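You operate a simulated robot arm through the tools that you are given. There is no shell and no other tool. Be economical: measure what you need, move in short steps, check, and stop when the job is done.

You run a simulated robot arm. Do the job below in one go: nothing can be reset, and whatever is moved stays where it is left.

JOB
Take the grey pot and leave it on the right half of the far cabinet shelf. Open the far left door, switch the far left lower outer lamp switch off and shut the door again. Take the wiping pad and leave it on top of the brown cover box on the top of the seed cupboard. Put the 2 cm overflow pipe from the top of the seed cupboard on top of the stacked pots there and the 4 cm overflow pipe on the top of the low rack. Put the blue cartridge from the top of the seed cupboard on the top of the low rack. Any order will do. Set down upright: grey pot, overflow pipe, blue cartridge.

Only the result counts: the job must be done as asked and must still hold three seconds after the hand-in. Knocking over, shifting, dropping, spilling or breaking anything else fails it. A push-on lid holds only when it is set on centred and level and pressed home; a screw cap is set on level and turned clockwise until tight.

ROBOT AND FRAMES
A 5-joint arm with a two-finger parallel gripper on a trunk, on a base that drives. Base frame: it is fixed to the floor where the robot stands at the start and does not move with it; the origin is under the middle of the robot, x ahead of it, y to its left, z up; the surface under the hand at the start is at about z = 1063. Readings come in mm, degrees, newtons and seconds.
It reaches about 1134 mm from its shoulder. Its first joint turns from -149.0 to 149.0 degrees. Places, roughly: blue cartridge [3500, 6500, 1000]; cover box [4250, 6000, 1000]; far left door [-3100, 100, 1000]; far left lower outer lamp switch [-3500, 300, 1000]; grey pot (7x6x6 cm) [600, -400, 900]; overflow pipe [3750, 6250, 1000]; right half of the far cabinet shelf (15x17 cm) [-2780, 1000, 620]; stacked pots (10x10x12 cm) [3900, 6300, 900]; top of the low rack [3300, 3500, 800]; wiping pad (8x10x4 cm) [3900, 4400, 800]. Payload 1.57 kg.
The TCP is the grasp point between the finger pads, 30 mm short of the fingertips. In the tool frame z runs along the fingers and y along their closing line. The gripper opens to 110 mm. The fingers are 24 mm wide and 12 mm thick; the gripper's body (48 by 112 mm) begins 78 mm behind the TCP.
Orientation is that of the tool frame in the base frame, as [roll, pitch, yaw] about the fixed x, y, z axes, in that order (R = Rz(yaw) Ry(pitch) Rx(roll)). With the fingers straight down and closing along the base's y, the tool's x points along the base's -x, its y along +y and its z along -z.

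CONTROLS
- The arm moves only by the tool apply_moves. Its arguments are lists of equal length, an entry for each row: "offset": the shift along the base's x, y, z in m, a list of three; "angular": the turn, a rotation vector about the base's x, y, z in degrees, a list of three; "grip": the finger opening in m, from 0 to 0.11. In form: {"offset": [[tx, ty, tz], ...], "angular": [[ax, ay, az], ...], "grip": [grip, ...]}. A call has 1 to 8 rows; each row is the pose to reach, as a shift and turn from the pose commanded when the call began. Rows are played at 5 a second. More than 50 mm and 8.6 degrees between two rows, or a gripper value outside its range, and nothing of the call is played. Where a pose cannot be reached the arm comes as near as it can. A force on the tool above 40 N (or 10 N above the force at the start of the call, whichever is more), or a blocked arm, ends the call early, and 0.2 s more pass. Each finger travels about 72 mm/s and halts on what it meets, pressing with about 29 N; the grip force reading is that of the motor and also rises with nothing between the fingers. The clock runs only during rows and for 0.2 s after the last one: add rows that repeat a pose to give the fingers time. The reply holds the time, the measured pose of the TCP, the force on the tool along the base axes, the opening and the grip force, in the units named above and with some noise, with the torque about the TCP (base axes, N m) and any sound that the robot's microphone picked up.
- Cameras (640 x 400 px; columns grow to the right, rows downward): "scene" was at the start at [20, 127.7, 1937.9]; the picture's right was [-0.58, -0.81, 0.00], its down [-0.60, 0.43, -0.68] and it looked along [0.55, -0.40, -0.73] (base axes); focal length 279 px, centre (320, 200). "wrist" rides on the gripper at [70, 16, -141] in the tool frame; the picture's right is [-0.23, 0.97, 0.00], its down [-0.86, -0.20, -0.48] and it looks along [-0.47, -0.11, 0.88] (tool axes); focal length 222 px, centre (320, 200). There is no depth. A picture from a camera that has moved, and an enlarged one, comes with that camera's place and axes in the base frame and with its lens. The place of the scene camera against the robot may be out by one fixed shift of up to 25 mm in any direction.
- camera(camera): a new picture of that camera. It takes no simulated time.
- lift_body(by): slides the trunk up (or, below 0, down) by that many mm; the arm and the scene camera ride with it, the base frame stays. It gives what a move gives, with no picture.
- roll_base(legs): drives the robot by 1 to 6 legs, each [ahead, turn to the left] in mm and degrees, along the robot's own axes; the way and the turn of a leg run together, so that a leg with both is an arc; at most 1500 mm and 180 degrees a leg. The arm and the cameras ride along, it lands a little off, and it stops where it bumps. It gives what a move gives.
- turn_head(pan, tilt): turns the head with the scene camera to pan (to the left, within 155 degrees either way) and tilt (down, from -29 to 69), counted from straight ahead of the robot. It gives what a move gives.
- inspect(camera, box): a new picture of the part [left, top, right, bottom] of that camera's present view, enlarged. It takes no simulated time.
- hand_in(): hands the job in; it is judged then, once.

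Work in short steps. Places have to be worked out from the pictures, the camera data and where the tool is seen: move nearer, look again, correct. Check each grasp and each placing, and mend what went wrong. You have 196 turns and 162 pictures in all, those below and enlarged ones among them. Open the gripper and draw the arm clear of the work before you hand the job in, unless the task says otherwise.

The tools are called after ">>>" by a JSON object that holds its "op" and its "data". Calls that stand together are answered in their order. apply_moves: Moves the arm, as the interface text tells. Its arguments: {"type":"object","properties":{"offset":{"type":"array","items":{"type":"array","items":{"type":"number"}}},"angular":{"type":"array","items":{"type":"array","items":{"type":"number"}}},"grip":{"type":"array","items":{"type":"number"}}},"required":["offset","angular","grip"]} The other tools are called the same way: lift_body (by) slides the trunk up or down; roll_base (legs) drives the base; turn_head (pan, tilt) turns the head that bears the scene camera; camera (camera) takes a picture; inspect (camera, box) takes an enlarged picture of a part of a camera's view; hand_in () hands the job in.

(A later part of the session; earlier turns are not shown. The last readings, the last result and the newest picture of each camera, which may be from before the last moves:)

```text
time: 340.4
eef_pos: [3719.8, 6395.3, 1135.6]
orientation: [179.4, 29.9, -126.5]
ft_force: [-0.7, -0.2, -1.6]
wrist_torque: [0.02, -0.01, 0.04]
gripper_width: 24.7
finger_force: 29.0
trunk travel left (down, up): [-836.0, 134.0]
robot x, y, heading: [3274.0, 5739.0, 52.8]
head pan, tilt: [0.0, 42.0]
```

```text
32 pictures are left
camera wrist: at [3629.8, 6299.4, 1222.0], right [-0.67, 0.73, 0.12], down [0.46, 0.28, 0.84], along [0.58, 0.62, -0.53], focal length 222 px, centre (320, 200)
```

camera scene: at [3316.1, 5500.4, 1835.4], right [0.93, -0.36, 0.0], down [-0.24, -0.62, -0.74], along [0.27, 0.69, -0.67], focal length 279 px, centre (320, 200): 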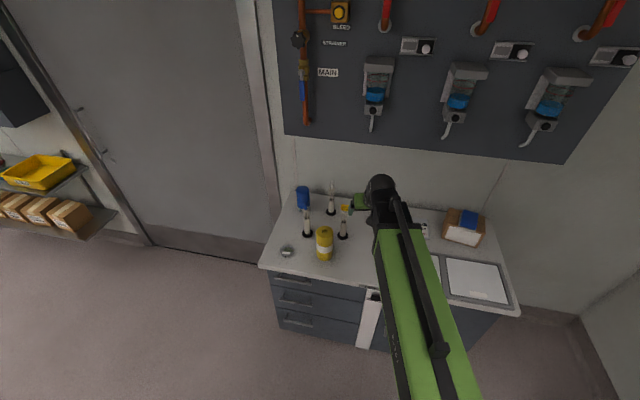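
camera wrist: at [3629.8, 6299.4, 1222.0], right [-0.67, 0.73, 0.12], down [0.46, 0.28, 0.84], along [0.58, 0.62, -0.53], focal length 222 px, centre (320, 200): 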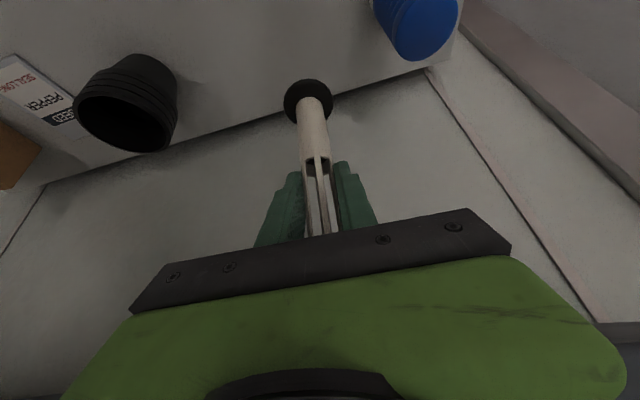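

The pipe is held (base ≈111 mm under TCP). I turn right toward the stacked pots and look.

>>> {"op": "roll_base", "data": {"legs": [[0, -13]]}}

>>> {"op": "camera", "data": {"camera": "wrist"}}

>>> {"op": "inspect", "data": {"camera": "scene", "box": [260, 120, 440, 260]}}

```text
time: 341.6
eef_pos: [3858.4, 6274.0, 1135.4]
orientation: [179.4, 30.1, -139.7]
ft_force: [0.6, -1.0, -0.1]
wrist_torque: [-0.02, 0.01, -0.03]
gripper_width: 24.6
finger_force: 28.9
trunk travel left (down, up): [-836.0, 134.0]
robot x, y, heading: [3274.4, 5738.0, 40.0]
head pan, tilt: [0.0, 42.0]
```

```text
31 pictures are left
camera wrist: at [3749.1, 6201.6, 1222.4], right [-0.48, 0.87, 0.12], down [0.52, 0.17, 0.84], along [0.71, 0.47, -0.53], focal length 222 px, centre (320, 200)
```

wrist: 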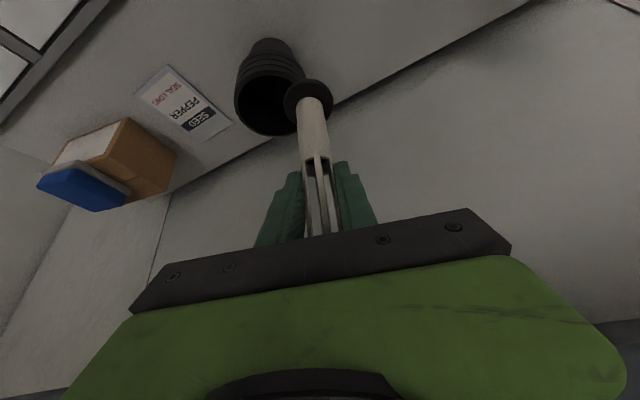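

```text
2.86 times, centred on (350, 190) of scene
camera zoom: at [3196.4, 5891.5, 1847.5], right [0.64, -0.77, 0.0], down [-0.51, -0.43, -0.74], along [0.57, 0.48, -0.67], focal length 796 px, centre (234, 229)
```

zoom: 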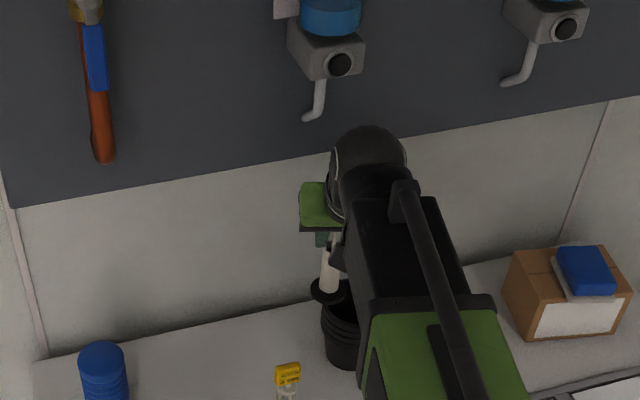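

Pots' centre is ≈(3914,6258). I shift the pipe over it (+56,−16) and verify.

>>> {"op": "apply_moves", "data": {"offset": [[0.028, -0.008, 0], [0.056, -0.016, 0], [0.056, -0.016, 0]], "angular": [[0, 0, 0], [0, 0, 0], [0, 0, 0]], "grip": [0.012, 0.012, 0.012]}}

>>> {"op": "lift_body", "data": {"by": -45}}

>>> {"op": "inspect", "data": {"camera": "wrist", "box": [200, 20, 440, 250]}}

```text
time: 342.4
eef_pos: [3915.7, 6255.5, 1134.2]
orientation: [179.4, 29.8, -139.7]
ft_force: [0.5, 0.1, 0.0]
wrist_torque: [-0.02, 0.0, 0.01]
gripper_width: 24.6
finger_force: 29.0
trunk travel left (down, up): [-836.0, 134.0]
robot x, y, heading: [3278.9, 5732.9, 39.8]
head pan, tilt: [0.0, 42.0]
```

```text
time: 343.3
eef_pos: [3916.4, 6256.2, 1088.8]
orientation: [179.4, 29.8, -139.8]
ft_force: [0.4, 0.3, -0.8]
wrist_torque: [0.0, -0.02, -0.02]
gripper_width: 24.7
finger_force: 29.0
trunk travel left (down, up): [-791.0, 179.0]
robot x, y, heading: [3276.4, 5730.9, 40.1]
head pan, tilt: [0.0, 42.0]
```

```text
1.74 times, centred on (320, 135) of wrist
camera zoom: at [3805.5, 6184.6, 1177.1], right [-0.48, 0.87, 0.12], down [0.52, 0.17, 0.84], along [0.71, 0.47, -0.53], focal length 386 px, centre (320, 313)
```

zoom: 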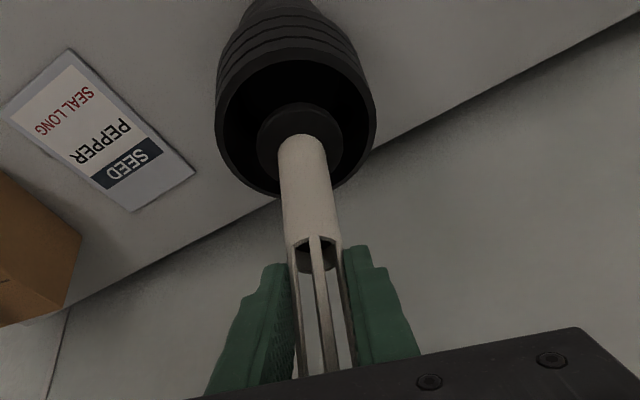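

Centred over the opening. I lower 75 mm into the pot then in small steps to contact.

>>> {"op": "lift_body", "data": {"by": -60}}

>>> {"op": "lift_body", "data": {"by": -12}}

>>> {"op": "lift_body", "data": {"by": -8}}

>>> {"op": "lift_body", "data": {"by": -6}}

```text
time: 343.9
eef_pos: [3915.6, 6256.8, 1064.3]
orientation: [179.4, 30.8, -139.8]
ft_force: [-2.6, -2.9, 42.3]
wrist_torque: [-0.28, 0.02, 0.02]
gripper_width: 25.0
finger_force: 7.2
trunk travel left (down, up): [-761.0, 209.0]
robot x, y, heading: [3271.8, 5734.2, 40.1]
head pan, tilt: [0.0, 42.0]
stopped: the force on the tool passed its limit at 84 N (the readings are from after the stop); the commanded pose is now the measured one
```

```text
time: 344.2
eef_pos: [3916.0, 6256.3, 1064.0]
orientation: [179.5, 31.2, -139.6]
ft_force: [-4.2, -4.2, 39.8]
wrist_torque: [-0.39, 0.15, -0.03]
gripper_width: 25.0
finger_force: 29.2
trunk travel left (down, up): [-759.0, 211.0]
robot x, y, heading: [3276.3, 5732.0, 39.8]
head pan, tilt: [0.0, 42.0]
stopped: the force on the tool passed its limit at 61 N (the readings are from after the stop); the commanded pose is now the measured one
```

```text
time: 344.5
eef_pos: [3915.4, 6257.0, 1063.3]
orientation: [179.5, 31.5, -139.6]
ft_force: [-6.2, -4.1, 38.6]
wrist_torque: [-0.42, 0.25, 0.0]
gripper_width: 24.8
finger_force: 29.3
trunk travel left (down, up): [-759.0, 211.0]
robot x, y, heading: [3273.0, 5732.0, 40.1]
head pan, tilt: [0.0, 42.0]
stopped: the force on the tool passed its limit at 57 N (the readings are from after the stop); the commanded pose is now the measured one
```

```text
time: 344.8
eef_pos: [3916.2, 6259.0, 1062.5]
orientation: [179.5, 31.8, -139.6]
ft_force: [-4.9, -5.5, 37.4]
wrist_torque: [-0.45, 0.23, -0.01]
gripper_width: 24.8
finger_force: 28.6
trunk travel left (down, up): [-758.0, 212.0]
robot x, y, heading: [3278.3, 5734.0, 40.3]
head pan, tilt: [0.0, 42.0]
stopped: the force on the tool passed its limit at 54 N (the readings are from after the stop); the commanded pose is now the measured one
```

Contact just inside the rim (the stack's top surface is at ≈953). I relieve the push and look.

>>> {"op": "lift_body", "data": {"by": 9}}

>>> {"op": "inspect", "data": {"camera": "wrist", "box": [200, 20, 440, 250]}}

```text
time: 345.4
eef_pos: [3919.8, 6259.5, 1068.6]
orientation: [179.4, 31.4, -139.6]
ft_force: [0.6, -0.5, -0.6]
wrist_torque: [0.04, 0.0, 0.01]
gripper_width: 24.4
finger_force: 29.1
trunk travel left (down, up): [-767.0, 203.0]
robot x, y, heading: [3276.4, 5732.0, 39.9]
head pan, tilt: [0.0, 42.0]
```

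```text
1.74 times, centred on (320, 135) of wrist
camera zoom: at [3807.2, 6186.4, 1152.1], right [-0.49, 0.86, 0.13], down [0.5, 0.16, 0.85], along [0.72, 0.48, -0.51], focal length 386 px, centre (320, 313)
```

zoom: 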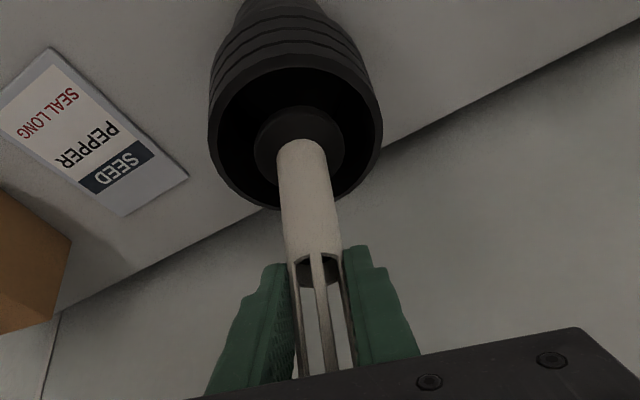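

I correct the 1.6° pitch drift so the pipe is upright, then lower to light contact.

>>> {"op": "apply_moves", "data": {"offset": [[-0.003, -0.002, 0], [-0.003, -0.002, 0]], "angular": [[-0.97, 1.14, 0], [-0.97, 1.14, 0]], "grip": [0.012, 0.012]}}

>>> {"op": "lift_body", "data": {"by": -2}}

>>> {"op": "lift_body", "data": {"by": -2}}

```text
time: 346.0
eef_pos: [3917.4, 6258.9, 1065.0]
orientation: [179.4, 29.8, -139.6]
ft_force: [0.1, 0.4, -0.8]
wrist_torque: [-0.02, 0.02, 0.04]
gripper_width: 24.5
finger_force: 28.9
out of reach, approached as far as the arm can: row 1, 2
trunk travel left (down, up): [-767.0, 203.0]
robot x, y, heading: [3278.6, 5730.2, 39.8]
head pan, tilt: [0.0, 42.0]
```

```text
time: 346.5
eef_pos: [3915.5, 6257.9, 1064.5]
orientation: [179.5, 30.0, -139.8]
ft_force: [1.3, 1.6, 15.5]
wrist_torque: [0.38, -0.53, 0.01]
gripper_width: 24.4
finger_force: 29.2
trunk travel left (down, up): [-765.0, 205.0]
robot x, y, heading: [3275.6, 5736.0, 40.0]
head pan, tilt: [0.0, 42.0]
```

```text
time: 347.0
eef_pos: [3915.3, 6257.9, 1064.3]
orientation: [179.5, 30.2, -139.8]
ft_force: [3.2, 2.2, 32.9]
wrist_torque: [0.73, -1.05, 0.03]
gripper_width: 24.6
finger_force: 29.1
trunk travel left (down, up): [-763.0, 207.0]
robot x, y, heading: [3277.6, 5731.8, 40.0]
head pan, tilt: [0.0, 42.0]
```

Light contact. I relieve slightly and release gently, then look before moving away.

>>> {"op": "lift_body", "data": {"by": 2}}

>>> {"op": "apply_moves", "data": {"offset": [[0, 0, 0], [0, 0, 0], [0, 0, 0]], "angular": [[0, 0, 0], [0, 0, 0], [0, 0, 0]], "grip": [0.028, 0.032, 0.04]}}

>>> {"op": "inspect", "data": {"camera": "wrist", "box": [200, 20, 440, 250]}}

```text
time: 347.5
eef_pos: [3915.9, 6257.6, 1064.0]
orientation: [179.5, 29.9, -139.7]
ft_force: [1.6, 1.0, 18.9]
wrist_torque: [0.37, -0.58, 0.0]
gripper_width: 24.6
finger_force: 29.2
trunk travel left (down, up): [-765.0, 205.0]
robot x, y, heading: [3278.0, 5733.8, 39.9]
head pan, tilt: [0.0, 42.0]
```

```text
time: 348.3
eef_pos: [3916.7, 6258.1, 1063.7]
orientation: [179.5, 29.9, -139.7]
ft_force: [-2.0, -1.9, 13.4]
wrist_torque: [0.06, -0.1, 0.0]
gripper_width: 40.0
finger_force: 0.0
trunk travel left (down, up): [-765.0, 205.0]
robot x, y, heading: [3273.9, 5734.0, 39.7]
head pan, tilt: [0.0, 42.0]
```

```text
1.74 times, centred on (320, 135) of wrist
camera zoom: at [3806.1, 6185.5, 1151.4], right [-0.48, 0.87, 0.12], down [0.52, 0.17, 0.84], along [0.71, 0.47, -0.53], focal length 386 px, centre (320, 313)
```

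zoom: 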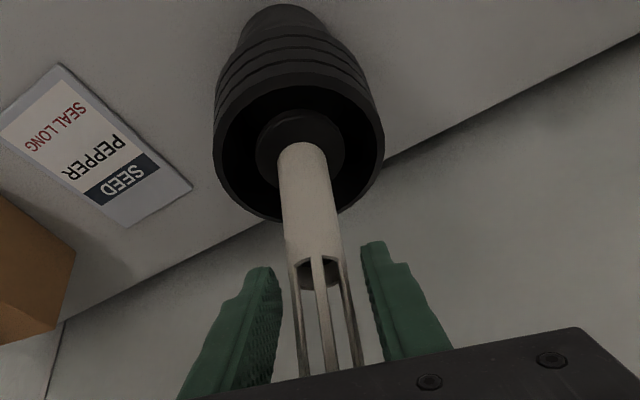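

The pipe stands inside the rim, though something (likely its tag) still presses under the hand. I raise slowly and check.

>>> {"op": "lift_body", "data": {"by": 6}}

>>> {"op": "lift_body", "data": {"by": 120}}

>>> {"op": "camera", "data": {"camera": "wrist"}}

```text
time: 348.9
eef_pos: [3917.3, 6259.2, 1069.1]
orientation: [179.5, 29.9, -139.8]
ft_force: [0.5, -0.6, 1.6]
wrist_torque: [-0.04, -0.01, -0.05]
gripper_width: 39.9
finger_force: 0.0
trunk travel left (down, up): [-771.0, 199.0]
robot x, y, heading: [3273.4, 5733.9, 40.0]
head pan, tilt: [0.0, 42.0]
```

```text
time: 350.4
eef_pos: [3917.0, 6257.9, 1190.2]
orientation: [179.5, 29.9, -139.8]
ft_force: [0.4, -0.1, -0.9]
wrist_torque: [-0.01, -0.02, 0.01]
gripper_width: 40.2
finger_force: 0.1
trunk travel left (down, up): [-891.0, 79.0]
robot x, y, heading: [3274.9, 5732.3, 40.1]
head pan, tilt: [0.0, 42.0]
```

```text
26 pictures are left
camera wrist: at [3807.2, 6186.4, 1276.5], right [-0.48, 0.87, 0.12], down [0.52, 0.17, 0.84], along [0.71, 0.47, -0.53], focal length 222 px, centre (320, 200)
```

wrist: 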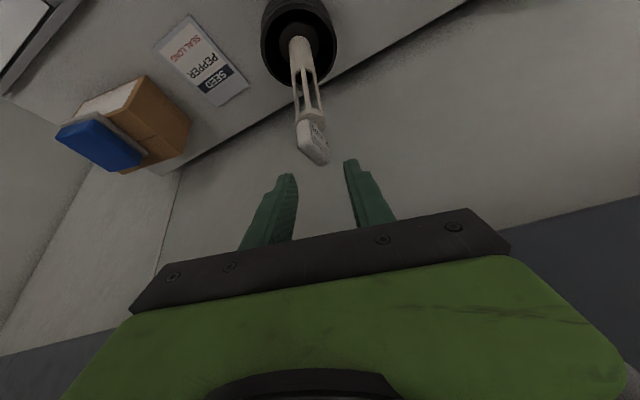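

The 2 cm pipe stands upright on the stacked pots. I raise higher, back off and turn toward the 4 cm pipe.

>>> {"op": "lift_body", "data": {"by": 75}}

>>> {"op": "roll_base", "data": {"legs": [[-110, 0], [0, 20.5]]}}

>>> {"op": "apply_moves", "data": {"offset": [[-0.02, -0.04, 0], [-0.035, -0.07, 0], [-0.035, -0.07, 0]], "angular": [[0, 0, 0], [0, 0, 0], [0, 0, 0]], "grip": [0.06, 0.07, 0.07]}}

>>> {"op": "lift_body", "data": {"by": -100}}

>>> {"op": "camera", "data": {"camera": "wrist"}}

```text
time: 351.1
eef_pos: [3915.6, 6253.4, 1238.6]
orientation: [179.7, 29.0, -139.4]
ft_force: [-0.6, -5.2, -4.1]
wrist_torque: [-0.11, -0.06, 0.01]
gripper_width: 37.1
finger_force: 0.1
trunk travel left (down, up): [-940.0, 30.0]
robot x, y, heading: [3277.7, 5731.9, 40.2]
head pan, tilt: [0.0, 42.0]
stopped: the force on the tool passed its limit at 67 N (the readings are from after the stop); the commanded pose is now the measured one
```

```text
time: 353.5
eef_pos: [3601.2, 6380.5, 1235.4]
orientation: [179.8, 29.1, -118.4]
ft_force: [1.0, 0.5, -0.6]
wrist_torque: [0.01, 0.07, 0.04]
gripper_width: 39.8
finger_force: 0.0
trunk travel left (down, up): [-940.0, 30.0]
robot x, y, heading: [3179.1, 5665.8, 60.4]
head pan, tilt: [0.0, 42.0]
```

```text
time: 354.3
eef_pos: [3566.7, 6310.0, 1238.3]
orientation: [179.8, 29.1, -118.4]
ft_force: [0.2, 0.5, 0.4]
wrist_torque: [-0.01, 0.0, 0.01]
gripper_width: 70.0
finger_force: 0.1
trunk travel left (down, up): [-940.0, 30.0]
robot x, y, heading: [3182.4, 5664.7, 60.7]
head pan, tilt: [0.0, 42.0]
```

```text
time: 355.6
eef_pos: [3566.1, 6309.6, 1138.7]
orientation: [179.8, 29.0, -118.3]
ft_force: [0.4, -0.4, -0.1]
wrist_torque: [0.01, 0.04, -0.01]
gripper_width: 70.2
finger_force: 0.0
trunk travel left (down, up): [-840.0, 130.0]
robot x, y, heading: [3183.6, 5664.6, 60.4]
head pan, tilt: [0.0, 42.0]
```

```text
25 pictures are left
camera wrist: at [3489.4, 6204.9, 1226.1], right [-0.76, 0.64, 0.11], down [0.42, 0.36, 0.83], along [0.49, 0.68, -0.54], focal length 222 px, centre (320, 200)
```

wrist: 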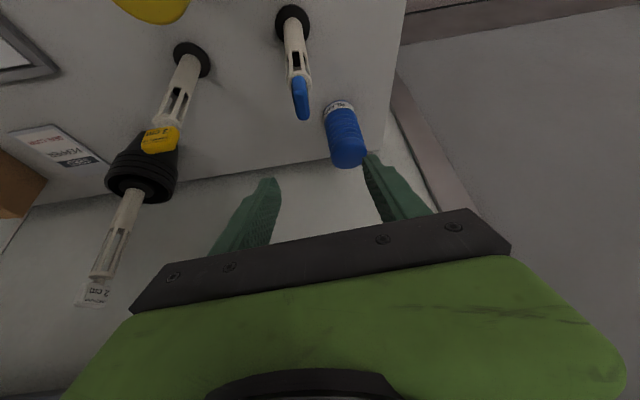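

The 4 cm pipe is at (3565,6302). I centre and lower to grip height.

>>> {"op": "apply_moves", "data": {"offset": [[-0.001, -0.008, 0], [-0.001, -0.008, 0]], "angular": [[0, 0, 0], [0, 0, 0]], "grip": [0.07, 0.07]}}

>>> {"op": "lift_body", "data": {"by": -145}}

>>> {"op": "camera", "data": {"camera": "wrist"}}

```text
time: 356.2
eef_pos: [3564.0, 6302.3, 1138.2]
orientation: [179.8, 29.0, -118.4]
ft_force: [0.5, -0.1, -0.3]
wrist_torque: [0.04, -0.03, 0.0]
gripper_width: 69.8
finger_force: 0.1
trunk travel left (down, up): [-840.0, 130.0]
robot x, y, heading: [3178.4, 5665.6, 60.4]
head pan, tilt: [0.0, 42.0]
```

```text
time: 357.9
eef_pos: [3565.1, 6301.2, 992.3]
orientation: [179.8, 29.1, -118.4]
ft_force: [-0.3, -0.4, 0.2]
wrist_torque: [-0.04, 0.0, 0.02]
gripper_width: 69.6
finger_force: 0.1
trunk travel left (down, up): [-695.0, 275.0]
robot x, y, heading: [3181.6, 5663.0, 60.5]
head pan, tilt: [0.0, 42.0]
```

```text
24 pictures are left
camera wrist: at [3488.3, 6196.6, 1081.1], right [-0.76, 0.64, 0.11], down [0.42, 0.36, 0.83], along [0.49, 0.68, -0.54], focal length 222 px, centre (320, 200)
```

wrist: 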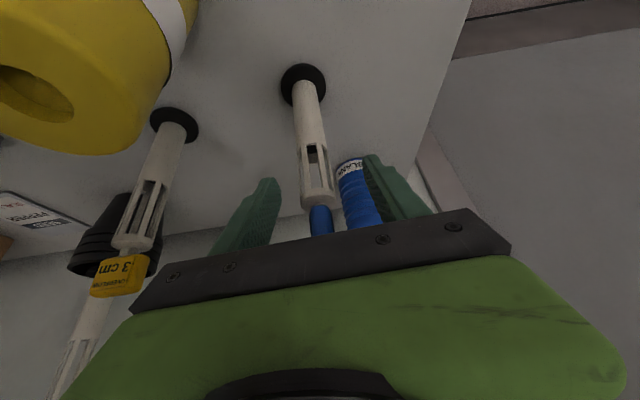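

Aligned. Lower 38 mm, grip, lift.

>>> {"op": "lift_body", "data": {"by": -37}}

>>> {"op": "apply_moves", "data": {"offset": [[0, 0, 0], [0, 0, 0], [0, 0, 0], [0, 0, 0]], "angular": [[0, 0, 0], [0, 0, 0], [0, 0, 0], [0, 0, 0]], "grip": [0.05, 0.03, 0.012, 0.012]}}

>>> {"op": "lift_body", "data": {"by": 230}}

>>> {"op": "camera", "data": {"camera": "wrist"}}

```text
time: 358.7
eef_pos: [3564.6, 6302.2, 956.3]
orientation: [179.8, 29.1, -118.4]
ft_force: [0.7, 0.3, 0.0]
wrist_torque: [0.02, 0.02, 0.01]
gripper_width: 69.9
finger_force: 0.0
trunk travel left (down, up): [-658.0, 312.0]
robot x, y, heading: [3186.8, 5667.0, 60.4]
head pan, tilt: [0.0, 42.0]
```

```text
time: 359.7
eef_pos: [3565.4, 6301.2, 955.5]
orientation: [179.8, 29.1, -118.4]
ft_force: [1.0, 0.2, 0.6]
wrist_torque: [-0.07, -0.15, -0.02]
gripper_width: 25.1
finger_force: 29.1
trunk travel left (down, up): [-658.0, 312.0]
robot x, y, heading: [3181.8, 5668.8, 60.5]
head pan, tilt: [0.0, 42.0]
```

```text
time: 362.1
eef_pos: [3564.7, 6301.8, 1185.2]
orientation: [179.7, 29.2, -118.4]
ft_force: [0.4, -0.5, -0.9]
wrist_torque: [-0.02, 0.01, 0.03]
gripper_width: 24.7
finger_force: 29.0
trunk travel left (down, up): [-888.0, 82.0]
robot x, y, heading: [3177.4, 5667.4, 60.4]
head pan, tilt: [0.0, 42.0]
```

```text
23 pictures are left
camera wrist: at [3488.3, 6196.8, 1273.9], right [-0.76, 0.64, 0.11], down [0.42, 0.36, 0.83], along [0.49, 0.68, -0.54], focal length 222 px, centre (320, 200)
```

wrist: 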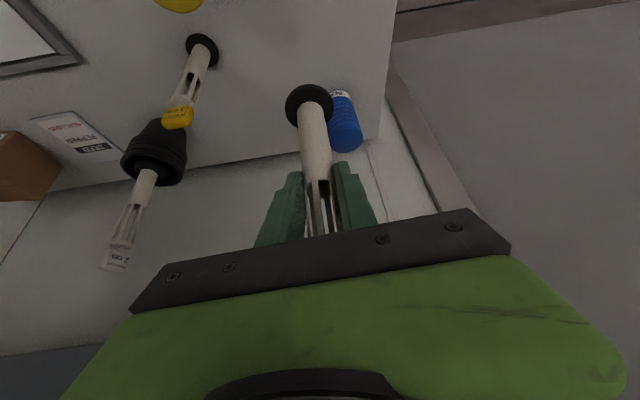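

Pipe held (base ≈112 mm under TCP). I raise a bit, reverse away to the rack side and turn to face the low rack.

>>> {"op": "lift_body", "data": {"by": 40}}

>>> {"op": "roll_base", "data": {"legs": [[-300, 0], [0, 10], [-1250, 0], [0, -52], [0, -50]]}}

>>> {"op": "turn_head", "data": {"pan": 0, "tilt": 42}}

>>> {"op": "camera", "data": {"camera": "scene"}}

```text
time: 363.0
eef_pos: [3564.4, 6302.5, 1225.7]
orientation: [179.9, 29.2, -118.4]
ft_force: [-0.8, -0.8, -0.9]
wrist_torque: [-0.05, 0.03, -0.01]
gripper_width: 24.7
finger_force: 28.9
trunk travel left (down, up): [-928.0, 42.0]
robot x, y, heading: [3183.6, 5666.9, 60.4]
head pan, tilt: [0.0, 42.0]
```

```text
time: 376.2
eef_pos: [3271.9, 3832.9, 1226.0]
orientation: [179.9, 29.1, 149.5]
ft_force: [-0.1, 0.1, -1.5]
wrist_torque: [-0.05, 0.05, -0.04]
gripper_width: 24.2
finger_force: 28.7
trunk travel left (down, up): [-928.0, 42.0]
robot x, y, heading: [2635.3, 4203.2, -31.4]
head pan, tilt: [0.0, 42.0]
```

```text
time: 376.8
eef_pos: [3271.2, 3830.8, 1225.5]
orientation: [179.7, 29.1, 149.5]
ft_force: [0.1, -0.2, -2.1]
wrist_torque: [0.01, 0.03, 0.01]
gripper_width: 24.3
finger_force: 29.3
trunk travel left (down, up): [-928.0, 42.0]
robot x, y, heading: [2630.7, 4203.9, -31.4]
head pan, tilt: [0.0, 42.0]
```

```text
22 pictures are left
camera scene: at [2753.8, 4337.2, 1939.1], right [-0.52, -0.85, 0.0], down [-0.57, 0.35, -0.74], along [0.63, -0.39, -0.67], focal length 279 px, centre (320, 200)
```

scene: 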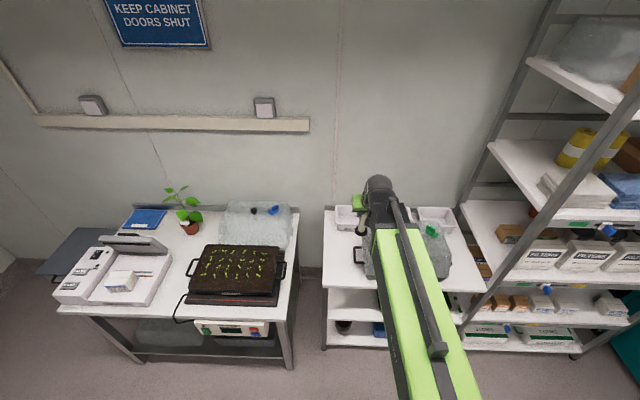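

The hand is above the rack's left part. I check with the wrist camera.

>>> {"op": "camera", "data": {"camera": "wrist"}}

>>> {"op": "lift_body", "data": {"by": -120}}

>>> {"op": "camera", "data": {"camera": "wrist"}}

```text
21 pictures are left
camera wrist: at [3166.4, 3911.7, 1314.1], right [0.66, 0.74, 0.11], down [0.34, -0.43, 0.83], along [0.67, -0.52, -0.54], focal length 222 px, centre (320, 200)
```

wrist: 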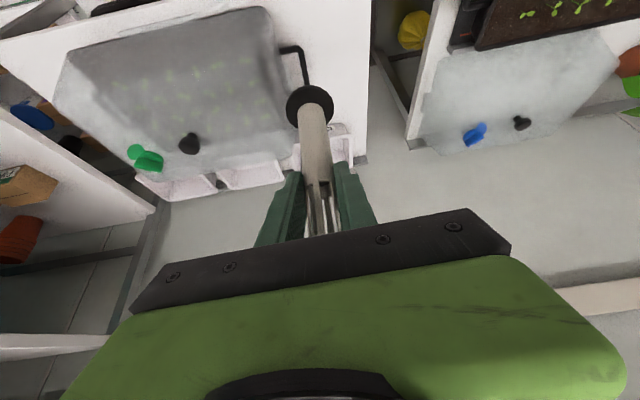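

```text
time: 378.3
eef_pos: [3271.3, 3831.5, 1105.7]
orientation: [179.8, 29.1, 149.4]
ft_force: [0.4, 0.3, -2.0]
wrist_torque: [0.0, 0.01, -0.01]
gripper_width: 24.3
finger_force: 29.0
trunk travel left (down, up): [-808.0, 162.0]
robot x, y, heading: [2631.8, 4208.7, -31.5]
head pan, tilt: [0.0, 42.0]
```

```text
20 pictures are left
camera wrist: at [3166.6, 3911.3, 1194.0], right [0.66, 0.74, 0.11], down [0.34, -0.44, 0.83], along [0.67, -0.51, -0.54], focal length 222 px, centre (320, 200)
```

wrist: 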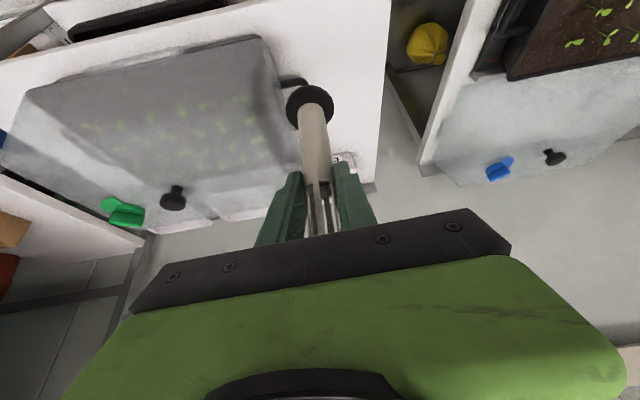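

The free strip is the rack's left end (l≈4985–5115), top z≈790. I'll put the pipe at its rear part, about (3455,3791): turn 3.7° left and drive 180 mm.

>>> {"op": "roll_base", "data": {"legs": [[0, 3.7], [180, 0]]}}

>>> {"op": "camera", "data": {"camera": "wrist"}}

```text
time: 380.2
eef_pos: [3452.6, 3785.1, 1104.7]
orientation: [179.8, 29.0, 153.0]
ft_force: [0.4, -0.2, -1.7]
wrist_torque: [0.06, 0.04, 0.02]
gripper_width: 24.4
finger_force: 29.2
trunk travel left (down, up): [-808.0, 162.0]
robot x, y, heading: [2792.3, 4128.4, -28.4]
head pan, tilt: [0.0, 42.0]
```

```text
19 pictures are left
camera wrist: at [3344.2, 3859.2, 1193.2], right [0.62, 0.78, 0.11], down [0.37, -0.41, 0.83], along [0.69, -0.47, -0.54], focal length 222 px, centre (320, 200)
```

wrist: 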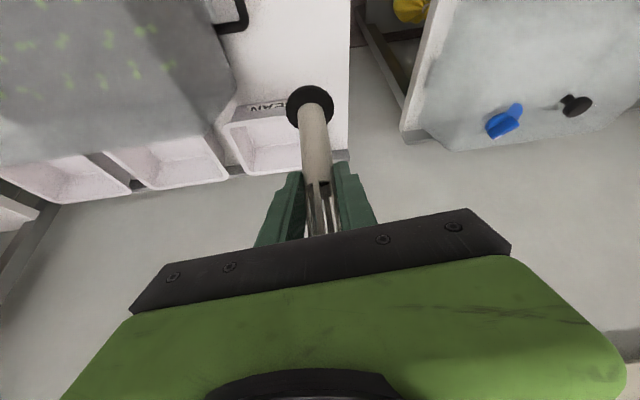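

The landing spot is free (handle ~70 mm left, edge ~80 mm right). I lower toward it.

>>> {"op": "lift_body", "data": {"by": -160}}

>>> {"op": "camera", "data": {"camera": "wrist"}}

```text
time: 382.1
eef_pos: [3452.1, 3785.6, 945.9]
orientation: [179.8, 29.1, 153.0]
ft_force: [0.5, 0.9, -0.6]
wrist_torque: [0.01, -0.02, 0.03]
gripper_width: 24.4
finger_force: 29.4
trunk travel left (down, up): [-648.0, 322.0]
robot x, y, heading: [2792.4, 4124.4, -28.1]
head pan, tilt: [0.0, 42.0]
```

```text
18 pictures are left
camera wrist: at [3343.0, 3859.8, 1034.0], right [0.62, 0.78, 0.11], down [0.37, -0.41, 0.83], along [0.7, -0.47, -0.54], focal length 222 px, centre (320, 200)
```

wrist: 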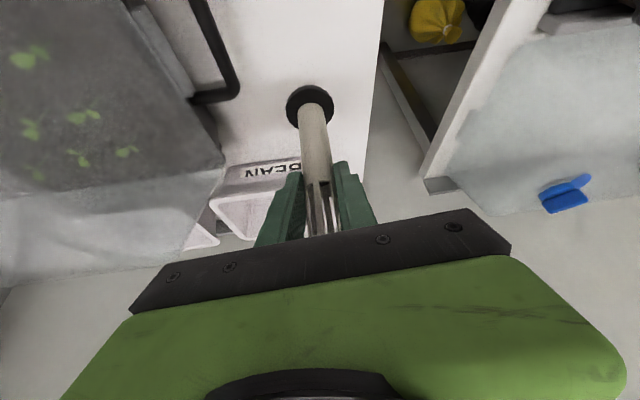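

Clear. I step down to contact.

>>> {"op": "lift_body", "data": {"by": -25}}

>>> {"op": "lift_body", "data": {"by": -7}}

>>> {"op": "lift_body", "data": {"by": -5}}

>>> {"op": "lift_body", "data": {"by": -4}}

```text
time: 382.8
eef_pos: [3452.6, 3785.3, 920.6]
orientation: [179.8, 29.0, 152.8]
ft_force: [-0.3, -0.2, 0.1]
wrist_torque: [0.05, -0.01, -0.02]
gripper_width: 24.6
finger_force: 29.4
trunk travel left (down, up): [-623.0, 347.0]
robot x, y, heading: [2792.9, 4119.9, -28.5]
head pan, tilt: [0.0, 42.0]
```

```text
time: 383.4
eef_pos: [3451.9, 3785.4, 913.1]
orientation: [179.7, 29.2, 152.9]
ft_force: [0.4, 0.1, -1.1]
wrist_torque: [0.03, 0.01, 0.05]
gripper_width: 24.3
finger_force: 29.1
trunk travel left (down, up): [-616.0, 354.0]
robot x, y, heading: [2790.6, 4123.5, -28.3]
head pan, tilt: [0.0, 42.0]
```

```text
time: 383.9
eef_pos: [3452.7, 3785.6, 908.2]
orientation: [179.8, 29.0, 152.9]
ft_force: [0.3, -0.4, -1.1]
wrist_torque: [0.01, 0.02, 0.0]
gripper_width: 24.4
finger_force: 29.5
trunk travel left (down, up): [-611.0, 359.0]
robot x, y, heading: [2790.0, 4121.2, -28.1]
head pan, tilt: [0.0, 42.0]
```

```text
time: 384.4
eef_pos: [3452.1, 3785.9, 904.6]
orientation: [179.7, 29.1, 152.9]
ft_force: [0.2, -0.3, -0.8]
wrist_torque: [0.03, -0.01, 0.01]
gripper_width: 24.6
finger_force: 29.1
trunk travel left (down, up): [-607.0, 363.0]
robot x, y, heading: [2790.5, 4124.3, -28.2]
head pan, tilt: [0.0, 42.0]
```

>>> {"op": "lift_body", "data": {"by": -5}}

>>> {"op": "lift_body", "data": {"by": -4}}

>>> {"op": "lift_body", "data": {"by": -4}}

>>> {"op": "lift_body", "data": {"by": -4}}

```text
time: 385.0
eef_pos: [3451.9, 3785.5, 899.7]
orientation: [179.8, 29.1, 152.9]
ft_force: [0.0, -0.6, -0.6]
wrist_torque: [0.0, 0.02, 0.0]
gripper_width: 24.1
finger_force: 28.6
trunk travel left (down, up): [-602.0, 368.0]
robot x, y, heading: [2791.6, 4121.6, -28.2]
head pan, tilt: [0.0, 42.0]
```

```text
time: 385.5
eef_pos: [3452.1, 3785.7, 895.0]
orientation: [179.8, 29.1, 152.9]
ft_force: [0.3, 0.1, 4.1]
wrist_torque: [-0.17, -0.05, 0.03]
gripper_width: 24.7
finger_force: 28.6
trunk travel left (down, up): [-598.0, 372.0]
robot x, y, heading: [2789.3, 4122.3, -28.3]
head pan, tilt: [0.0, 42.0]
```

```text
time: 386.0
eef_pos: [3451.1, 3785.8, 892.4]
orientation: [179.7, 29.3, 152.9]
ft_force: [1.6, -1.8, 20.4]
wrist_torque: [-0.36, -0.34, 0.0]
gripper_width: 24.5
finger_force: 29.0
trunk travel left (down, up): [-594.0, 376.0]
robot x, y, heading: [2792.5, 4121.6, -28.3]
head pan, tilt: [0.0, 42.0]
```

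```text
time: 386.6
eef_pos: [3449.9, 3784.0, 887.5]
orientation: [179.9, 29.2, 152.9]
ft_force: [-1.9, -1.9, 17.4]
wrist_torque: [-0.36, -0.07, -0.03]
gripper_width: 24.4
finger_force: 29.5
trunk travel left (down, up): [-590.0, 380.0]
robot x, y, heading: [2788.3, 4123.0, -28.4]
head pan, tilt: [0.0, 42.0]
```

Contact at the rack top (z≈782). I relieve, open slightly, and retreat upward.

>>> {"op": "lift_body", "data": {"by": 3}}

>>> {"op": "apply_moves", "data": {"offset": [[0, 0, 0], [0, 0, 0], [0, 0, 0]], "angular": [[0, 0, 0], [0, 0, 0], [0, 0, 0]], "grip": [0.028, 0.034, 0.045]}}

>>> {"op": "lift_body", "data": {"by": 6}}

>>> {"op": "lift_body", "data": {"by": 250}}

>>> {"op": "camera", "data": {"camera": "wrist"}}

```text
time: 387.1
eef_pos: [3452.3, 3785.5, 890.2]
orientation: [179.7, 29.1, 152.8]
ft_force: [-0.2, 0.0, -0.7]
wrist_torque: [0.0, 0.02, 0.01]
gripper_width: 24.3
finger_force: 29.0
trunk travel left (down, up): [-593.0, 377.0]
robot x, y, heading: [2789.0, 4121.6, -28.4]
head pan, tilt: [0.0, 42.0]
```

```text
time: 387.9
eef_pos: [3451.9, 3786.4, 890.0]
orientation: [179.9, 29.2, 152.9]
ft_force: [0.4, 0.5, 0.1]
wrist_torque: [-0.01, 0.01, 0.01]
gripper_width: 45.2
finger_force: 0.1
trunk travel left (down, up): [-593.0, 377.0]
robot x, y, heading: [2787.4, 4120.7, -28.5]
head pan, tilt: [0.0, 42.0]
```

```text
time: 388.4
eef_pos: [3452.8, 3785.7, 896.6]
orientation: [179.8, 29.1, 152.9]
ft_force: [0.9, -0.6, 0.0]
wrist_torque: [0.01, -0.01, 0.0]
gripper_width: 45.2
finger_force: 0.0
trunk travel left (down, up): [-599.0, 371.0]
robot x, y, heading: [2789.7, 4121.6, -28.2]
head pan, tilt: [0.0, 42.0]
```

```text
time: 391.0
eef_pos: [3451.6, 3785.4, 1146.1]
orientation: [179.8, 29.1, 152.9]
ft_force: [-0.2, 0.5, -0.2]
wrist_torque: [-0.04, -0.01, 0.0]
gripper_width: 45.1
finger_force: 0.0
trunk travel left (down, up): [-849.0, 121.0]
robot x, y, heading: [2791.7, 4123.1, -28.5]
head pan, tilt: [0.0, 42.0]
```

```text
17 pictures are left
camera wrist: at [3343.0, 3859.9, 1235.0], right [0.62, 0.78, 0.11], down [0.37, -0.41, 0.83], along [0.7, -0.47, -0.54], focal length 222 px, centre (320, 200)
```

wrist: 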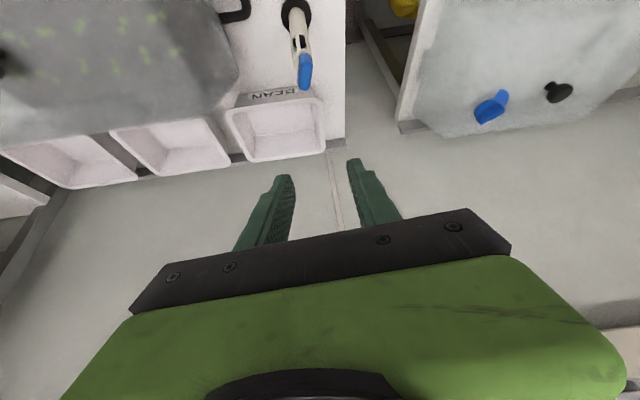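

The 4 cm pipe stands upright on the rack. Now back to the cupboard for the blue cartridge.

>>> {"op": "roll_base", "data": {"legs": [[-250, 0], [0, 50], [0, 45.6], [1480, 0], [0, -5]]}}

>>> {"op": "camera", "data": {"camera": "wrist"}}

```text
time: 404.3
eef_pos: [3579.5, 6178.6, 1146.1]
orientation: [179.8, 29.1, -120.6]
ft_force: [-0.4, 0.2, -0.4]
wrist_torque: [-0.02, -0.01, 0.0]
gripper_width: 44.9
finger_force: 0.1
trunk travel left (down, up): [-849.0, 121.0]
robot x, y, heading: [3208.8, 5540.7, 58.7]
head pan, tilt: [0.0, 42.0]
```

```text
16 pictures are left
camera wrist: at [3499.1, 6077.0, 1235.3], right [-0.74, 0.66, 0.11], down [0.43, 0.34, 0.83], along [0.52, 0.67, -0.54], focal length 222 px, centre (320, 200)
```

wrist: 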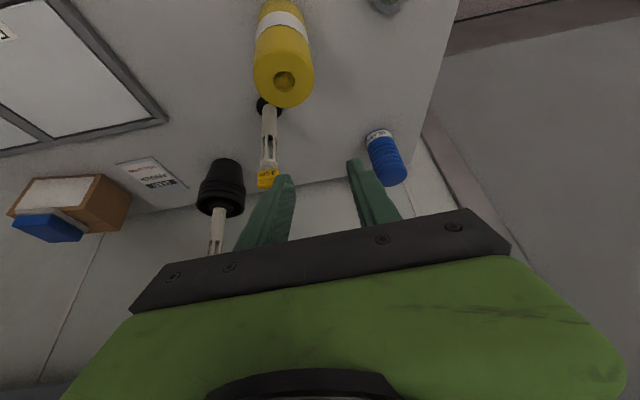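

Cartridge centre ≈(3606,6464), height ≈115 mm. I turn 7° left and drive 220 mm, opening the hand.

>>> {"op": "roll_base", "data": {"legs": [[0, 6.9], [215, 0]]}}

>>> {"op": "apply_moves", "data": {"offset": [[0, 0, 0], [0, 0, 0], [0, 0, 0], [0, 0, 0]], "angular": [[0, 0, 0], [0, 0, 0], [0, 0, 0], [0, 0, 0]], "grip": [0.06, 0.08, 0.1, 0.1]}}

>>> {"op": "camera", "data": {"camera": "wrist"}}

```text
time: 406.6
eef_pos: [3592.8, 6427.4, 1145.5]
orientation: [179.7, 29.0, -113.7]
ft_force: [-0.1, 0.3, 0.2]
wrist_torque: [-0.02, 0.04, -0.01]
gripper_width: 45.0
finger_force: 0.1
trunk travel left (down, up): [-849.0, 121.0]
robot x, y, heading: [3299.2, 5745.1, 65.1]
head pan, tilt: [0.0, 42.0]
```

```text
time: 407.6
eef_pos: [3591.9, 6425.6, 1147.0]
orientation: [179.8, 29.0, -113.7]
ft_force: [-0.2, 0.0, 0.4]
wrist_torque: [0.0, 0.03, 0.0]
gripper_width: 100.0
finger_force: 0.0
trunk travel left (down, up): [-849.0, 121.0]
robot x, y, heading: [3299.9, 5741.7, 65.4]
head pan, tilt: [0.0, 42.0]
```

```text
15 pictures are left
camera wrist: at [3525.3, 6313.6, 1235.1], right [-0.81, 0.57, 0.11], down [0.39, 0.39, 0.83], along [0.43, 0.72, -0.54], focal length 222 px, centre (320, 200)
```

wrist: 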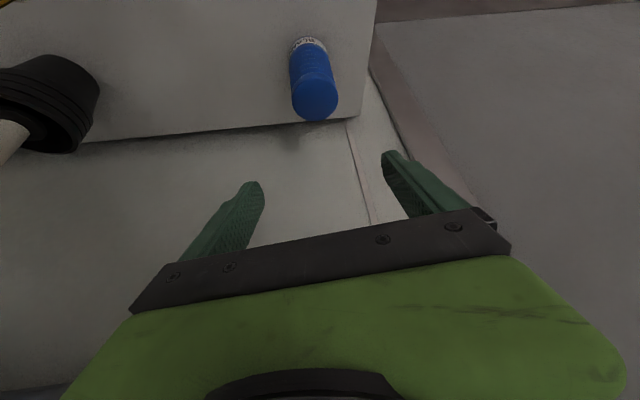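

Cartridge centre ≈(3601,6465). I move over it and lower most of the way.

>>> {"op": "apply_moves", "data": {"offset": [[0.005, 0.02, 0], [0.009, 0.039, 0], [0.009, 0.039, 0]], "angular": [[0, 0, 0], [0, 0, 0], [0, 0, 0]], "grip": [0.1, 0.1, 0.1]}}

>>> {"op": "lift_body", "data": {"by": -130}}

>>> {"op": "camera", "data": {"camera": "wrist"}}

```text
time: 408.4
eef_pos: [3601.0, 6465.3, 1146.4]
orientation: [179.8, 29.3, -113.7]
ft_force: [0.4, -1.1, -0.2]
wrist_torque: [-0.01, 0.0, -0.04]
gripper_width: 100.0
finger_force: 0.1
trunk travel left (down, up): [-849.0, 121.0]
robot x, y, heading: [3301.8, 5745.5, 65.4]
head pan, tilt: [0.0, 42.0]
```

```text
time: 410.0
eef_pos: [3601.6, 6465.0, 1016.3]
orientation: [179.8, 29.2, -113.8]
ft_force: [-1.0, 0.1, 0.1]
wrist_torque: [0.05, 0.0, 0.01]
gripper_width: 100.1
finger_force: 0.1
trunk travel left (down, up): [-719.0, 251.0]
robot x, y, heading: [3301.1, 5744.4, 65.3]
head pan, tilt: [0.0, 42.0]
```

```text
14 pictures are left
camera wrist: at [3534.7, 6353.4, 1105.0], right [-0.81, 0.57, 0.11], down [0.39, 0.39, 0.83], along [0.43, 0.72, -0.54], focal length 222 px, centre (320, 200)
```

wrist: 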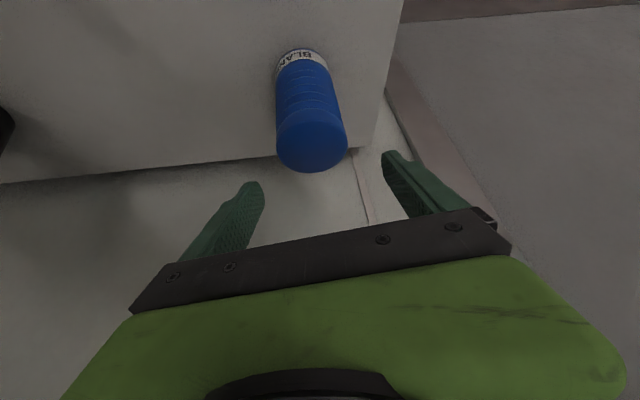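

Aligned. I lower 106 mm and grip.

>>> {"op": "lift_body", "data": {"by": -106}}

>>> {"op": "apply_moves", "data": {"offset": [[0, 0, 0], [0, 0, 0], [0, 0, 0], [0, 0, 0]], "angular": [[0, 0, 0], [0, 0, 0], [0, 0, 0], [0, 0, 0]], "grip": [0.08, 0.06, 0.04, 0.04]}}

>>> {"op": "lift_body", "data": {"by": 60}}

>>> {"op": "camera", "data": {"camera": "wrist"}}

```text
time: 411.4
eef_pos: [3601.2, 6464.2, 910.2]
orientation: [179.9, 29.2, -113.7]
ft_force: [-0.3, 0.7, 0.9]
wrist_torque: [0.05, 0.0, 0.01]
gripper_width: 99.9
finger_force: 0.0
trunk travel left (down, up): [-613.0, 357.0]
robot x, y, heading: [3298.9, 5742.6, 65.4]
head pan, tilt: [0.0, 42.0]
```

```text
time: 412.4
eef_pos: [3601.6, 6464.7, 911.3]
orientation: [179.8, 29.2, -113.7]
ft_force: [-0.3, 0.7, 1.5]
wrist_torque: [-0.05, -0.06, 0.02]
gripper_width: 62.4
finger_force: 29.2
trunk travel left (down, up): [-613.0, 357.0]
robot x, y, heading: [3299.2, 5740.8, 65.3]
head pan, tilt: [0.0, 42.0]
```

```text
time: 413.4
eef_pos: [3602.9, 6465.0, 970.2]
orientation: [179.8, 29.3, -113.7]
ft_force: [-0.4, -0.4, -2.0]
wrist_torque: [0.01, 0.01, -0.04]
gripper_width: 62.2
finger_force: 29.0
trunk travel left (down, up): [-673.0, 297.0]
robot x, y, heading: [3301.0, 5745.1, 65.5]
head pan, tilt: [0.0, 42.0]
```

```text
13 pictures are left
camera wrist: at [3534.7, 6353.6, 1058.9], right [-0.81, 0.57, 0.11], down [0.39, 0.39, 0.83], along [0.43, 0.72, -0.54], focal length 222 px, centre (320, 200)
```

wrist: 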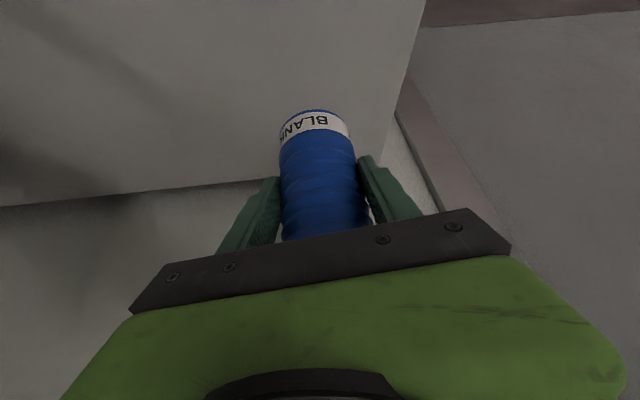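

Held (base ≈67 mm under TCP). I raise to cross the other items, reverse out and return to the rack.

>>> {"op": "lift_body", "data": {"by": 180}}

>>> {"op": "roll_base", "data": {"legs": [[-300, 0], [0, -4.5], [-1330, 0], [0, -45], [0, -44]]}}

>>> {"op": "camera", "data": {"camera": "wrist"}}

```text
time: 415.4
eef_pos: [3601.1, 6464.9, 1150.1]
orientation: [179.7, 29.2, -113.6]
ft_force: [-0.3, 0.6, -0.3]
wrist_torque: [-0.04, 0.04, 0.02]
gripper_width: 62.3
finger_force: 28.8
trunk travel left (down, up): [-853.0, 117.0]
robot x, y, heading: [3298.1, 5745.7, 65.2]
head pan, tilt: [0.0, 42.0]
```

```text
time: 428.0
eef_pos: [3273.3, 4026.4, 1150.5]
orientation: [179.6, 29.3, 154.5]
ft_force: [-0.7, -0.5, -0.8]
wrist_torque: [0.06, -0.02, 0.04]
gripper_width: 62.2
finger_force: 29.2
trunk travel left (down, up): [-853.0, 117.0]
robot x, y, heading: [2548.2, 4328.8, -26.3]
head pan, tilt: [0.0, 42.0]
```

```text
12 pictures are left
camera wrist: at [3161.8, 4097.3, 1238.8], right [0.6, 0.8, 0.12], down [0.38, -0.4, 0.83], along [0.71, -0.45, -0.54], focal length 222 px, centre (320, 200)
```

wrist: 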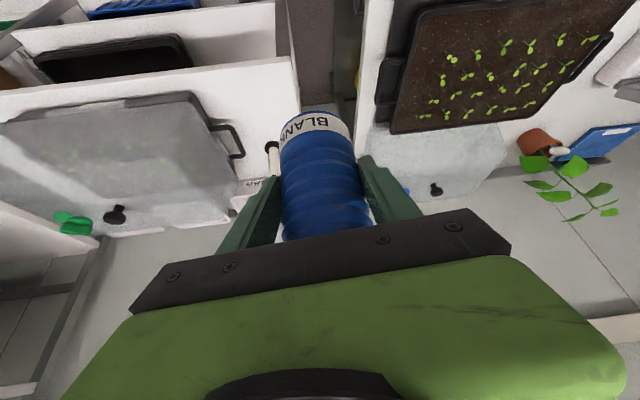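

I turn 6.7° right and drive 155 mm to be above the free front spot at (3359,3863).

>>> {"op": "roll_base", "data": {"legs": [[0, -6.7], [152, 0]]}}

>>> {"op": "lift_body", "data": {"by": -130}}

>>> {"op": "camera", "data": {"camera": "wrist"}}

```text
time: 429.9
eef_pos: [3360.1, 3855.5, 1149.8]
orientation: [179.9, 29.1, 147.3]
ft_force: [0.9, -0.1, -2.3]
wrist_torque: [0.0, 0.04, -0.01]
gripper_width: 62.6
finger_force: 28.8
trunk travel left (down, up): [-853.0, 117.0]
robot x, y, heading: [2678.7, 4247.4, -33.0]
head pan, tilt: [0.0, 42.0]
```

```text
time: 431.5
eef_pos: [3357.0, 3856.6, 1021.5]
orientation: [179.8, 29.3, 147.5]
ft_force: [-0.1, 1.2, -1.7]
wrist_torque: [0.03, 0.01, -0.01]
gripper_width: 62.4
finger_force: 29.4
trunk travel left (down, up): [-723.0, 247.0]
robot x, y, heading: [2677.4, 4244.9, -33.1]
head pan, tilt: [0.0, 42.0]
```

```text
11 pictures are left
camera wrist: at [3255.4, 3941.2, 1109.0], right [0.69, 0.71, 0.11], down [0.32, -0.45, 0.83], along [0.65, -0.54, -0.54], focal length 222 px, centre (320, 200)
```

wrist: 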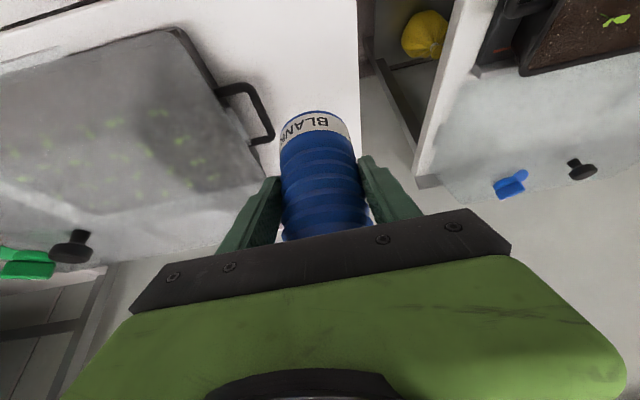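

Landing spot is clear. I lower toward the rack surface.

>>> {"op": "lift_body", "data": {"by": -155}}

>>> {"op": "camera", "data": {"camera": "wrist"}}

>>> {"op": "lift_body", "data": {"by": -7}}

>>> {"op": "lift_body", "data": {"by": -5}}

>>> {"op": "lift_body", "data": {"by": -4}}

```text
time: 433.3
eef_pos: [3356.8, 3856.6, 865.6]
orientation: [179.7, 29.3, 147.5]
ft_force: [-0.4, 0.2, -1.6]
wrist_torque: [0.0, 0.03, -0.01]
gripper_width: 62.6
finger_force: 29.2
trunk travel left (down, up): [-568.0, 402.0]
robot x, y, heading: [2671.3, 4247.5, -33.4]
head pan, tilt: [0.0, 42.0]
```

```text
10 pictures are left
camera wrist: at [3255.4, 3941.3, 954.0], right [0.69, 0.71, 0.11], down [0.32, -0.45, 0.83], along [0.65, -0.54, -0.54], focal length 222 px, centre (320, 200)
```

wrist: 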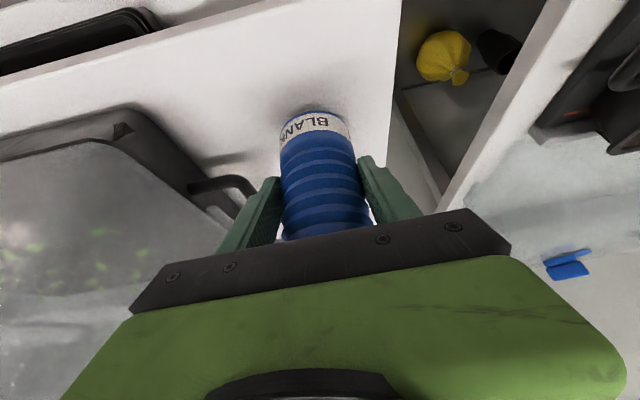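

```text
time: 433.9
eef_pos: [3357.5, 3857.1, 857.9]
orientation: [179.8, 29.2, 147.3]
ft_force: [0.0, -0.2, -0.7]
wrist_torque: [0.05, -0.04, -0.01]
gripper_width: 62.6
finger_force: 29.2
trunk travel left (down, up): [-561.0, 409.0]
robot x, y, heading: [2676.9, 4242.0, -33.1]
head pan, tilt: [0.0, 42.0]
```

```text
time: 434.4
eef_pos: [3356.8, 3858.1, 853.5]
orientation: [179.9, 29.2, 147.4]
ft_force: [0.5, -0.1, -1.2]
wrist_torque: [0.03, 0.02, 0.01]
gripper_width: 62.6
finger_force: 29.3
trunk travel left (down, up): [-556.0, 414.0]
robot x, y, heading: [2678.1, 4246.5, -33.3]
head pan, tilt: [0.0, 42.0]
```

```text
time: 434.9
eef_pos: [3357.2, 3857.0, 850.7]
orientation: [179.9, 29.4, 147.4]
ft_force: [3.8, -1.3, 12.6]
wrist_torque: [-0.18, 0.03, 0.07]
gripper_width: 62.3
finger_force: 29.3
trunk travel left (down, up): [-552.0, 418.0]
robot x, y, heading: [2677.7, 4248.4, -33.2]
head pan, tilt: [0.0, 42.0]
```

Contact made. I release, raise and check.

>>> {"op": "lift_body", "data": {"by": 1.5}}

>>> {"op": "apply_moves", "data": {"offset": [[0, 0, 0], [0, 0, 0], [0, 0, 0], [0, 0, 0]], "angular": [[0, 0, 0], [0, 0, 0], [0, 0, 0], [0, 0, 0]], "grip": [0.066, 0.072, 0.08, 0.084]}}

>>> {"op": "lift_body", "data": {"by": 250}}

>>> {"op": "camera", "data": {"camera": "wrist"}}

```text
time: 435.4
eef_pos: [3356.2, 3857.0, 852.3]
orientation: [179.8, 29.1, 147.3]
ft_force: [0.4, -0.1, -1.9]
wrist_torque: [-0.01, 0.01, -0.01]
gripper_width: 62.6
finger_force: 29.6
trunk travel left (down, up): [-554.0, 416.0]
robot x, y, heading: [2676.9, 4245.0, -32.9]
head pan, tilt: [0.0, 42.0]
```

```text
time: 436.4
eef_pos: [3356.8, 3858.1, 850.1]
orientation: [179.8, 29.1, 147.4]
ft_force: [-0.5, 0.4, -0.8]
wrist_torque: [0.01, 0.01, 0.03]
gripper_width: 84.2
finger_force: 0.1
trunk travel left (down, up): [-554.0, 416.0]
robot x, y, heading: [2677.0, 4246.3, -33.2]
head pan, tilt: [0.0, 42.0]
```

```text
time: 439.0
eef_pos: [3358.6, 3856.9, 1101.6]
orientation: [179.9, 29.2, 147.4]
ft_force: [0.9, 0.3, 0.4]
wrist_torque: [-0.02, -0.04, -0.01]
gripper_width: 83.7
finger_force: 0.1
trunk travel left (down, up): [-804.0, 166.0]
robot x, y, heading: [2678.3, 4245.3, -32.9]
head pan, tilt: [0.0, 42.0]
```

```text
9 pictures are left
camera wrist: at [3255.4, 3941.3, 1189.4], right [0.69, 0.71, 0.11], down [0.32, -0.45, 0.83], along [0.65, -0.54, -0.54], focal length 222 px, centre (320, 200)
```

wrist: 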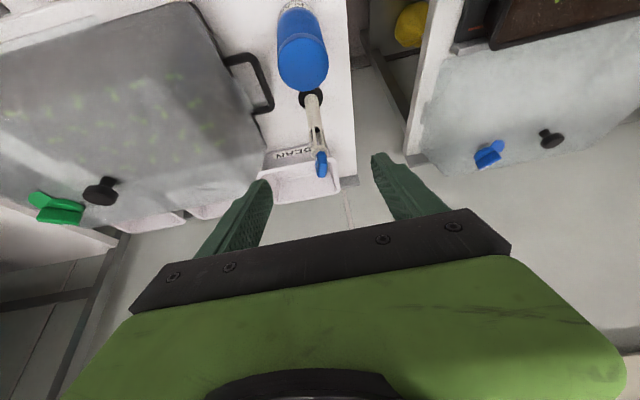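

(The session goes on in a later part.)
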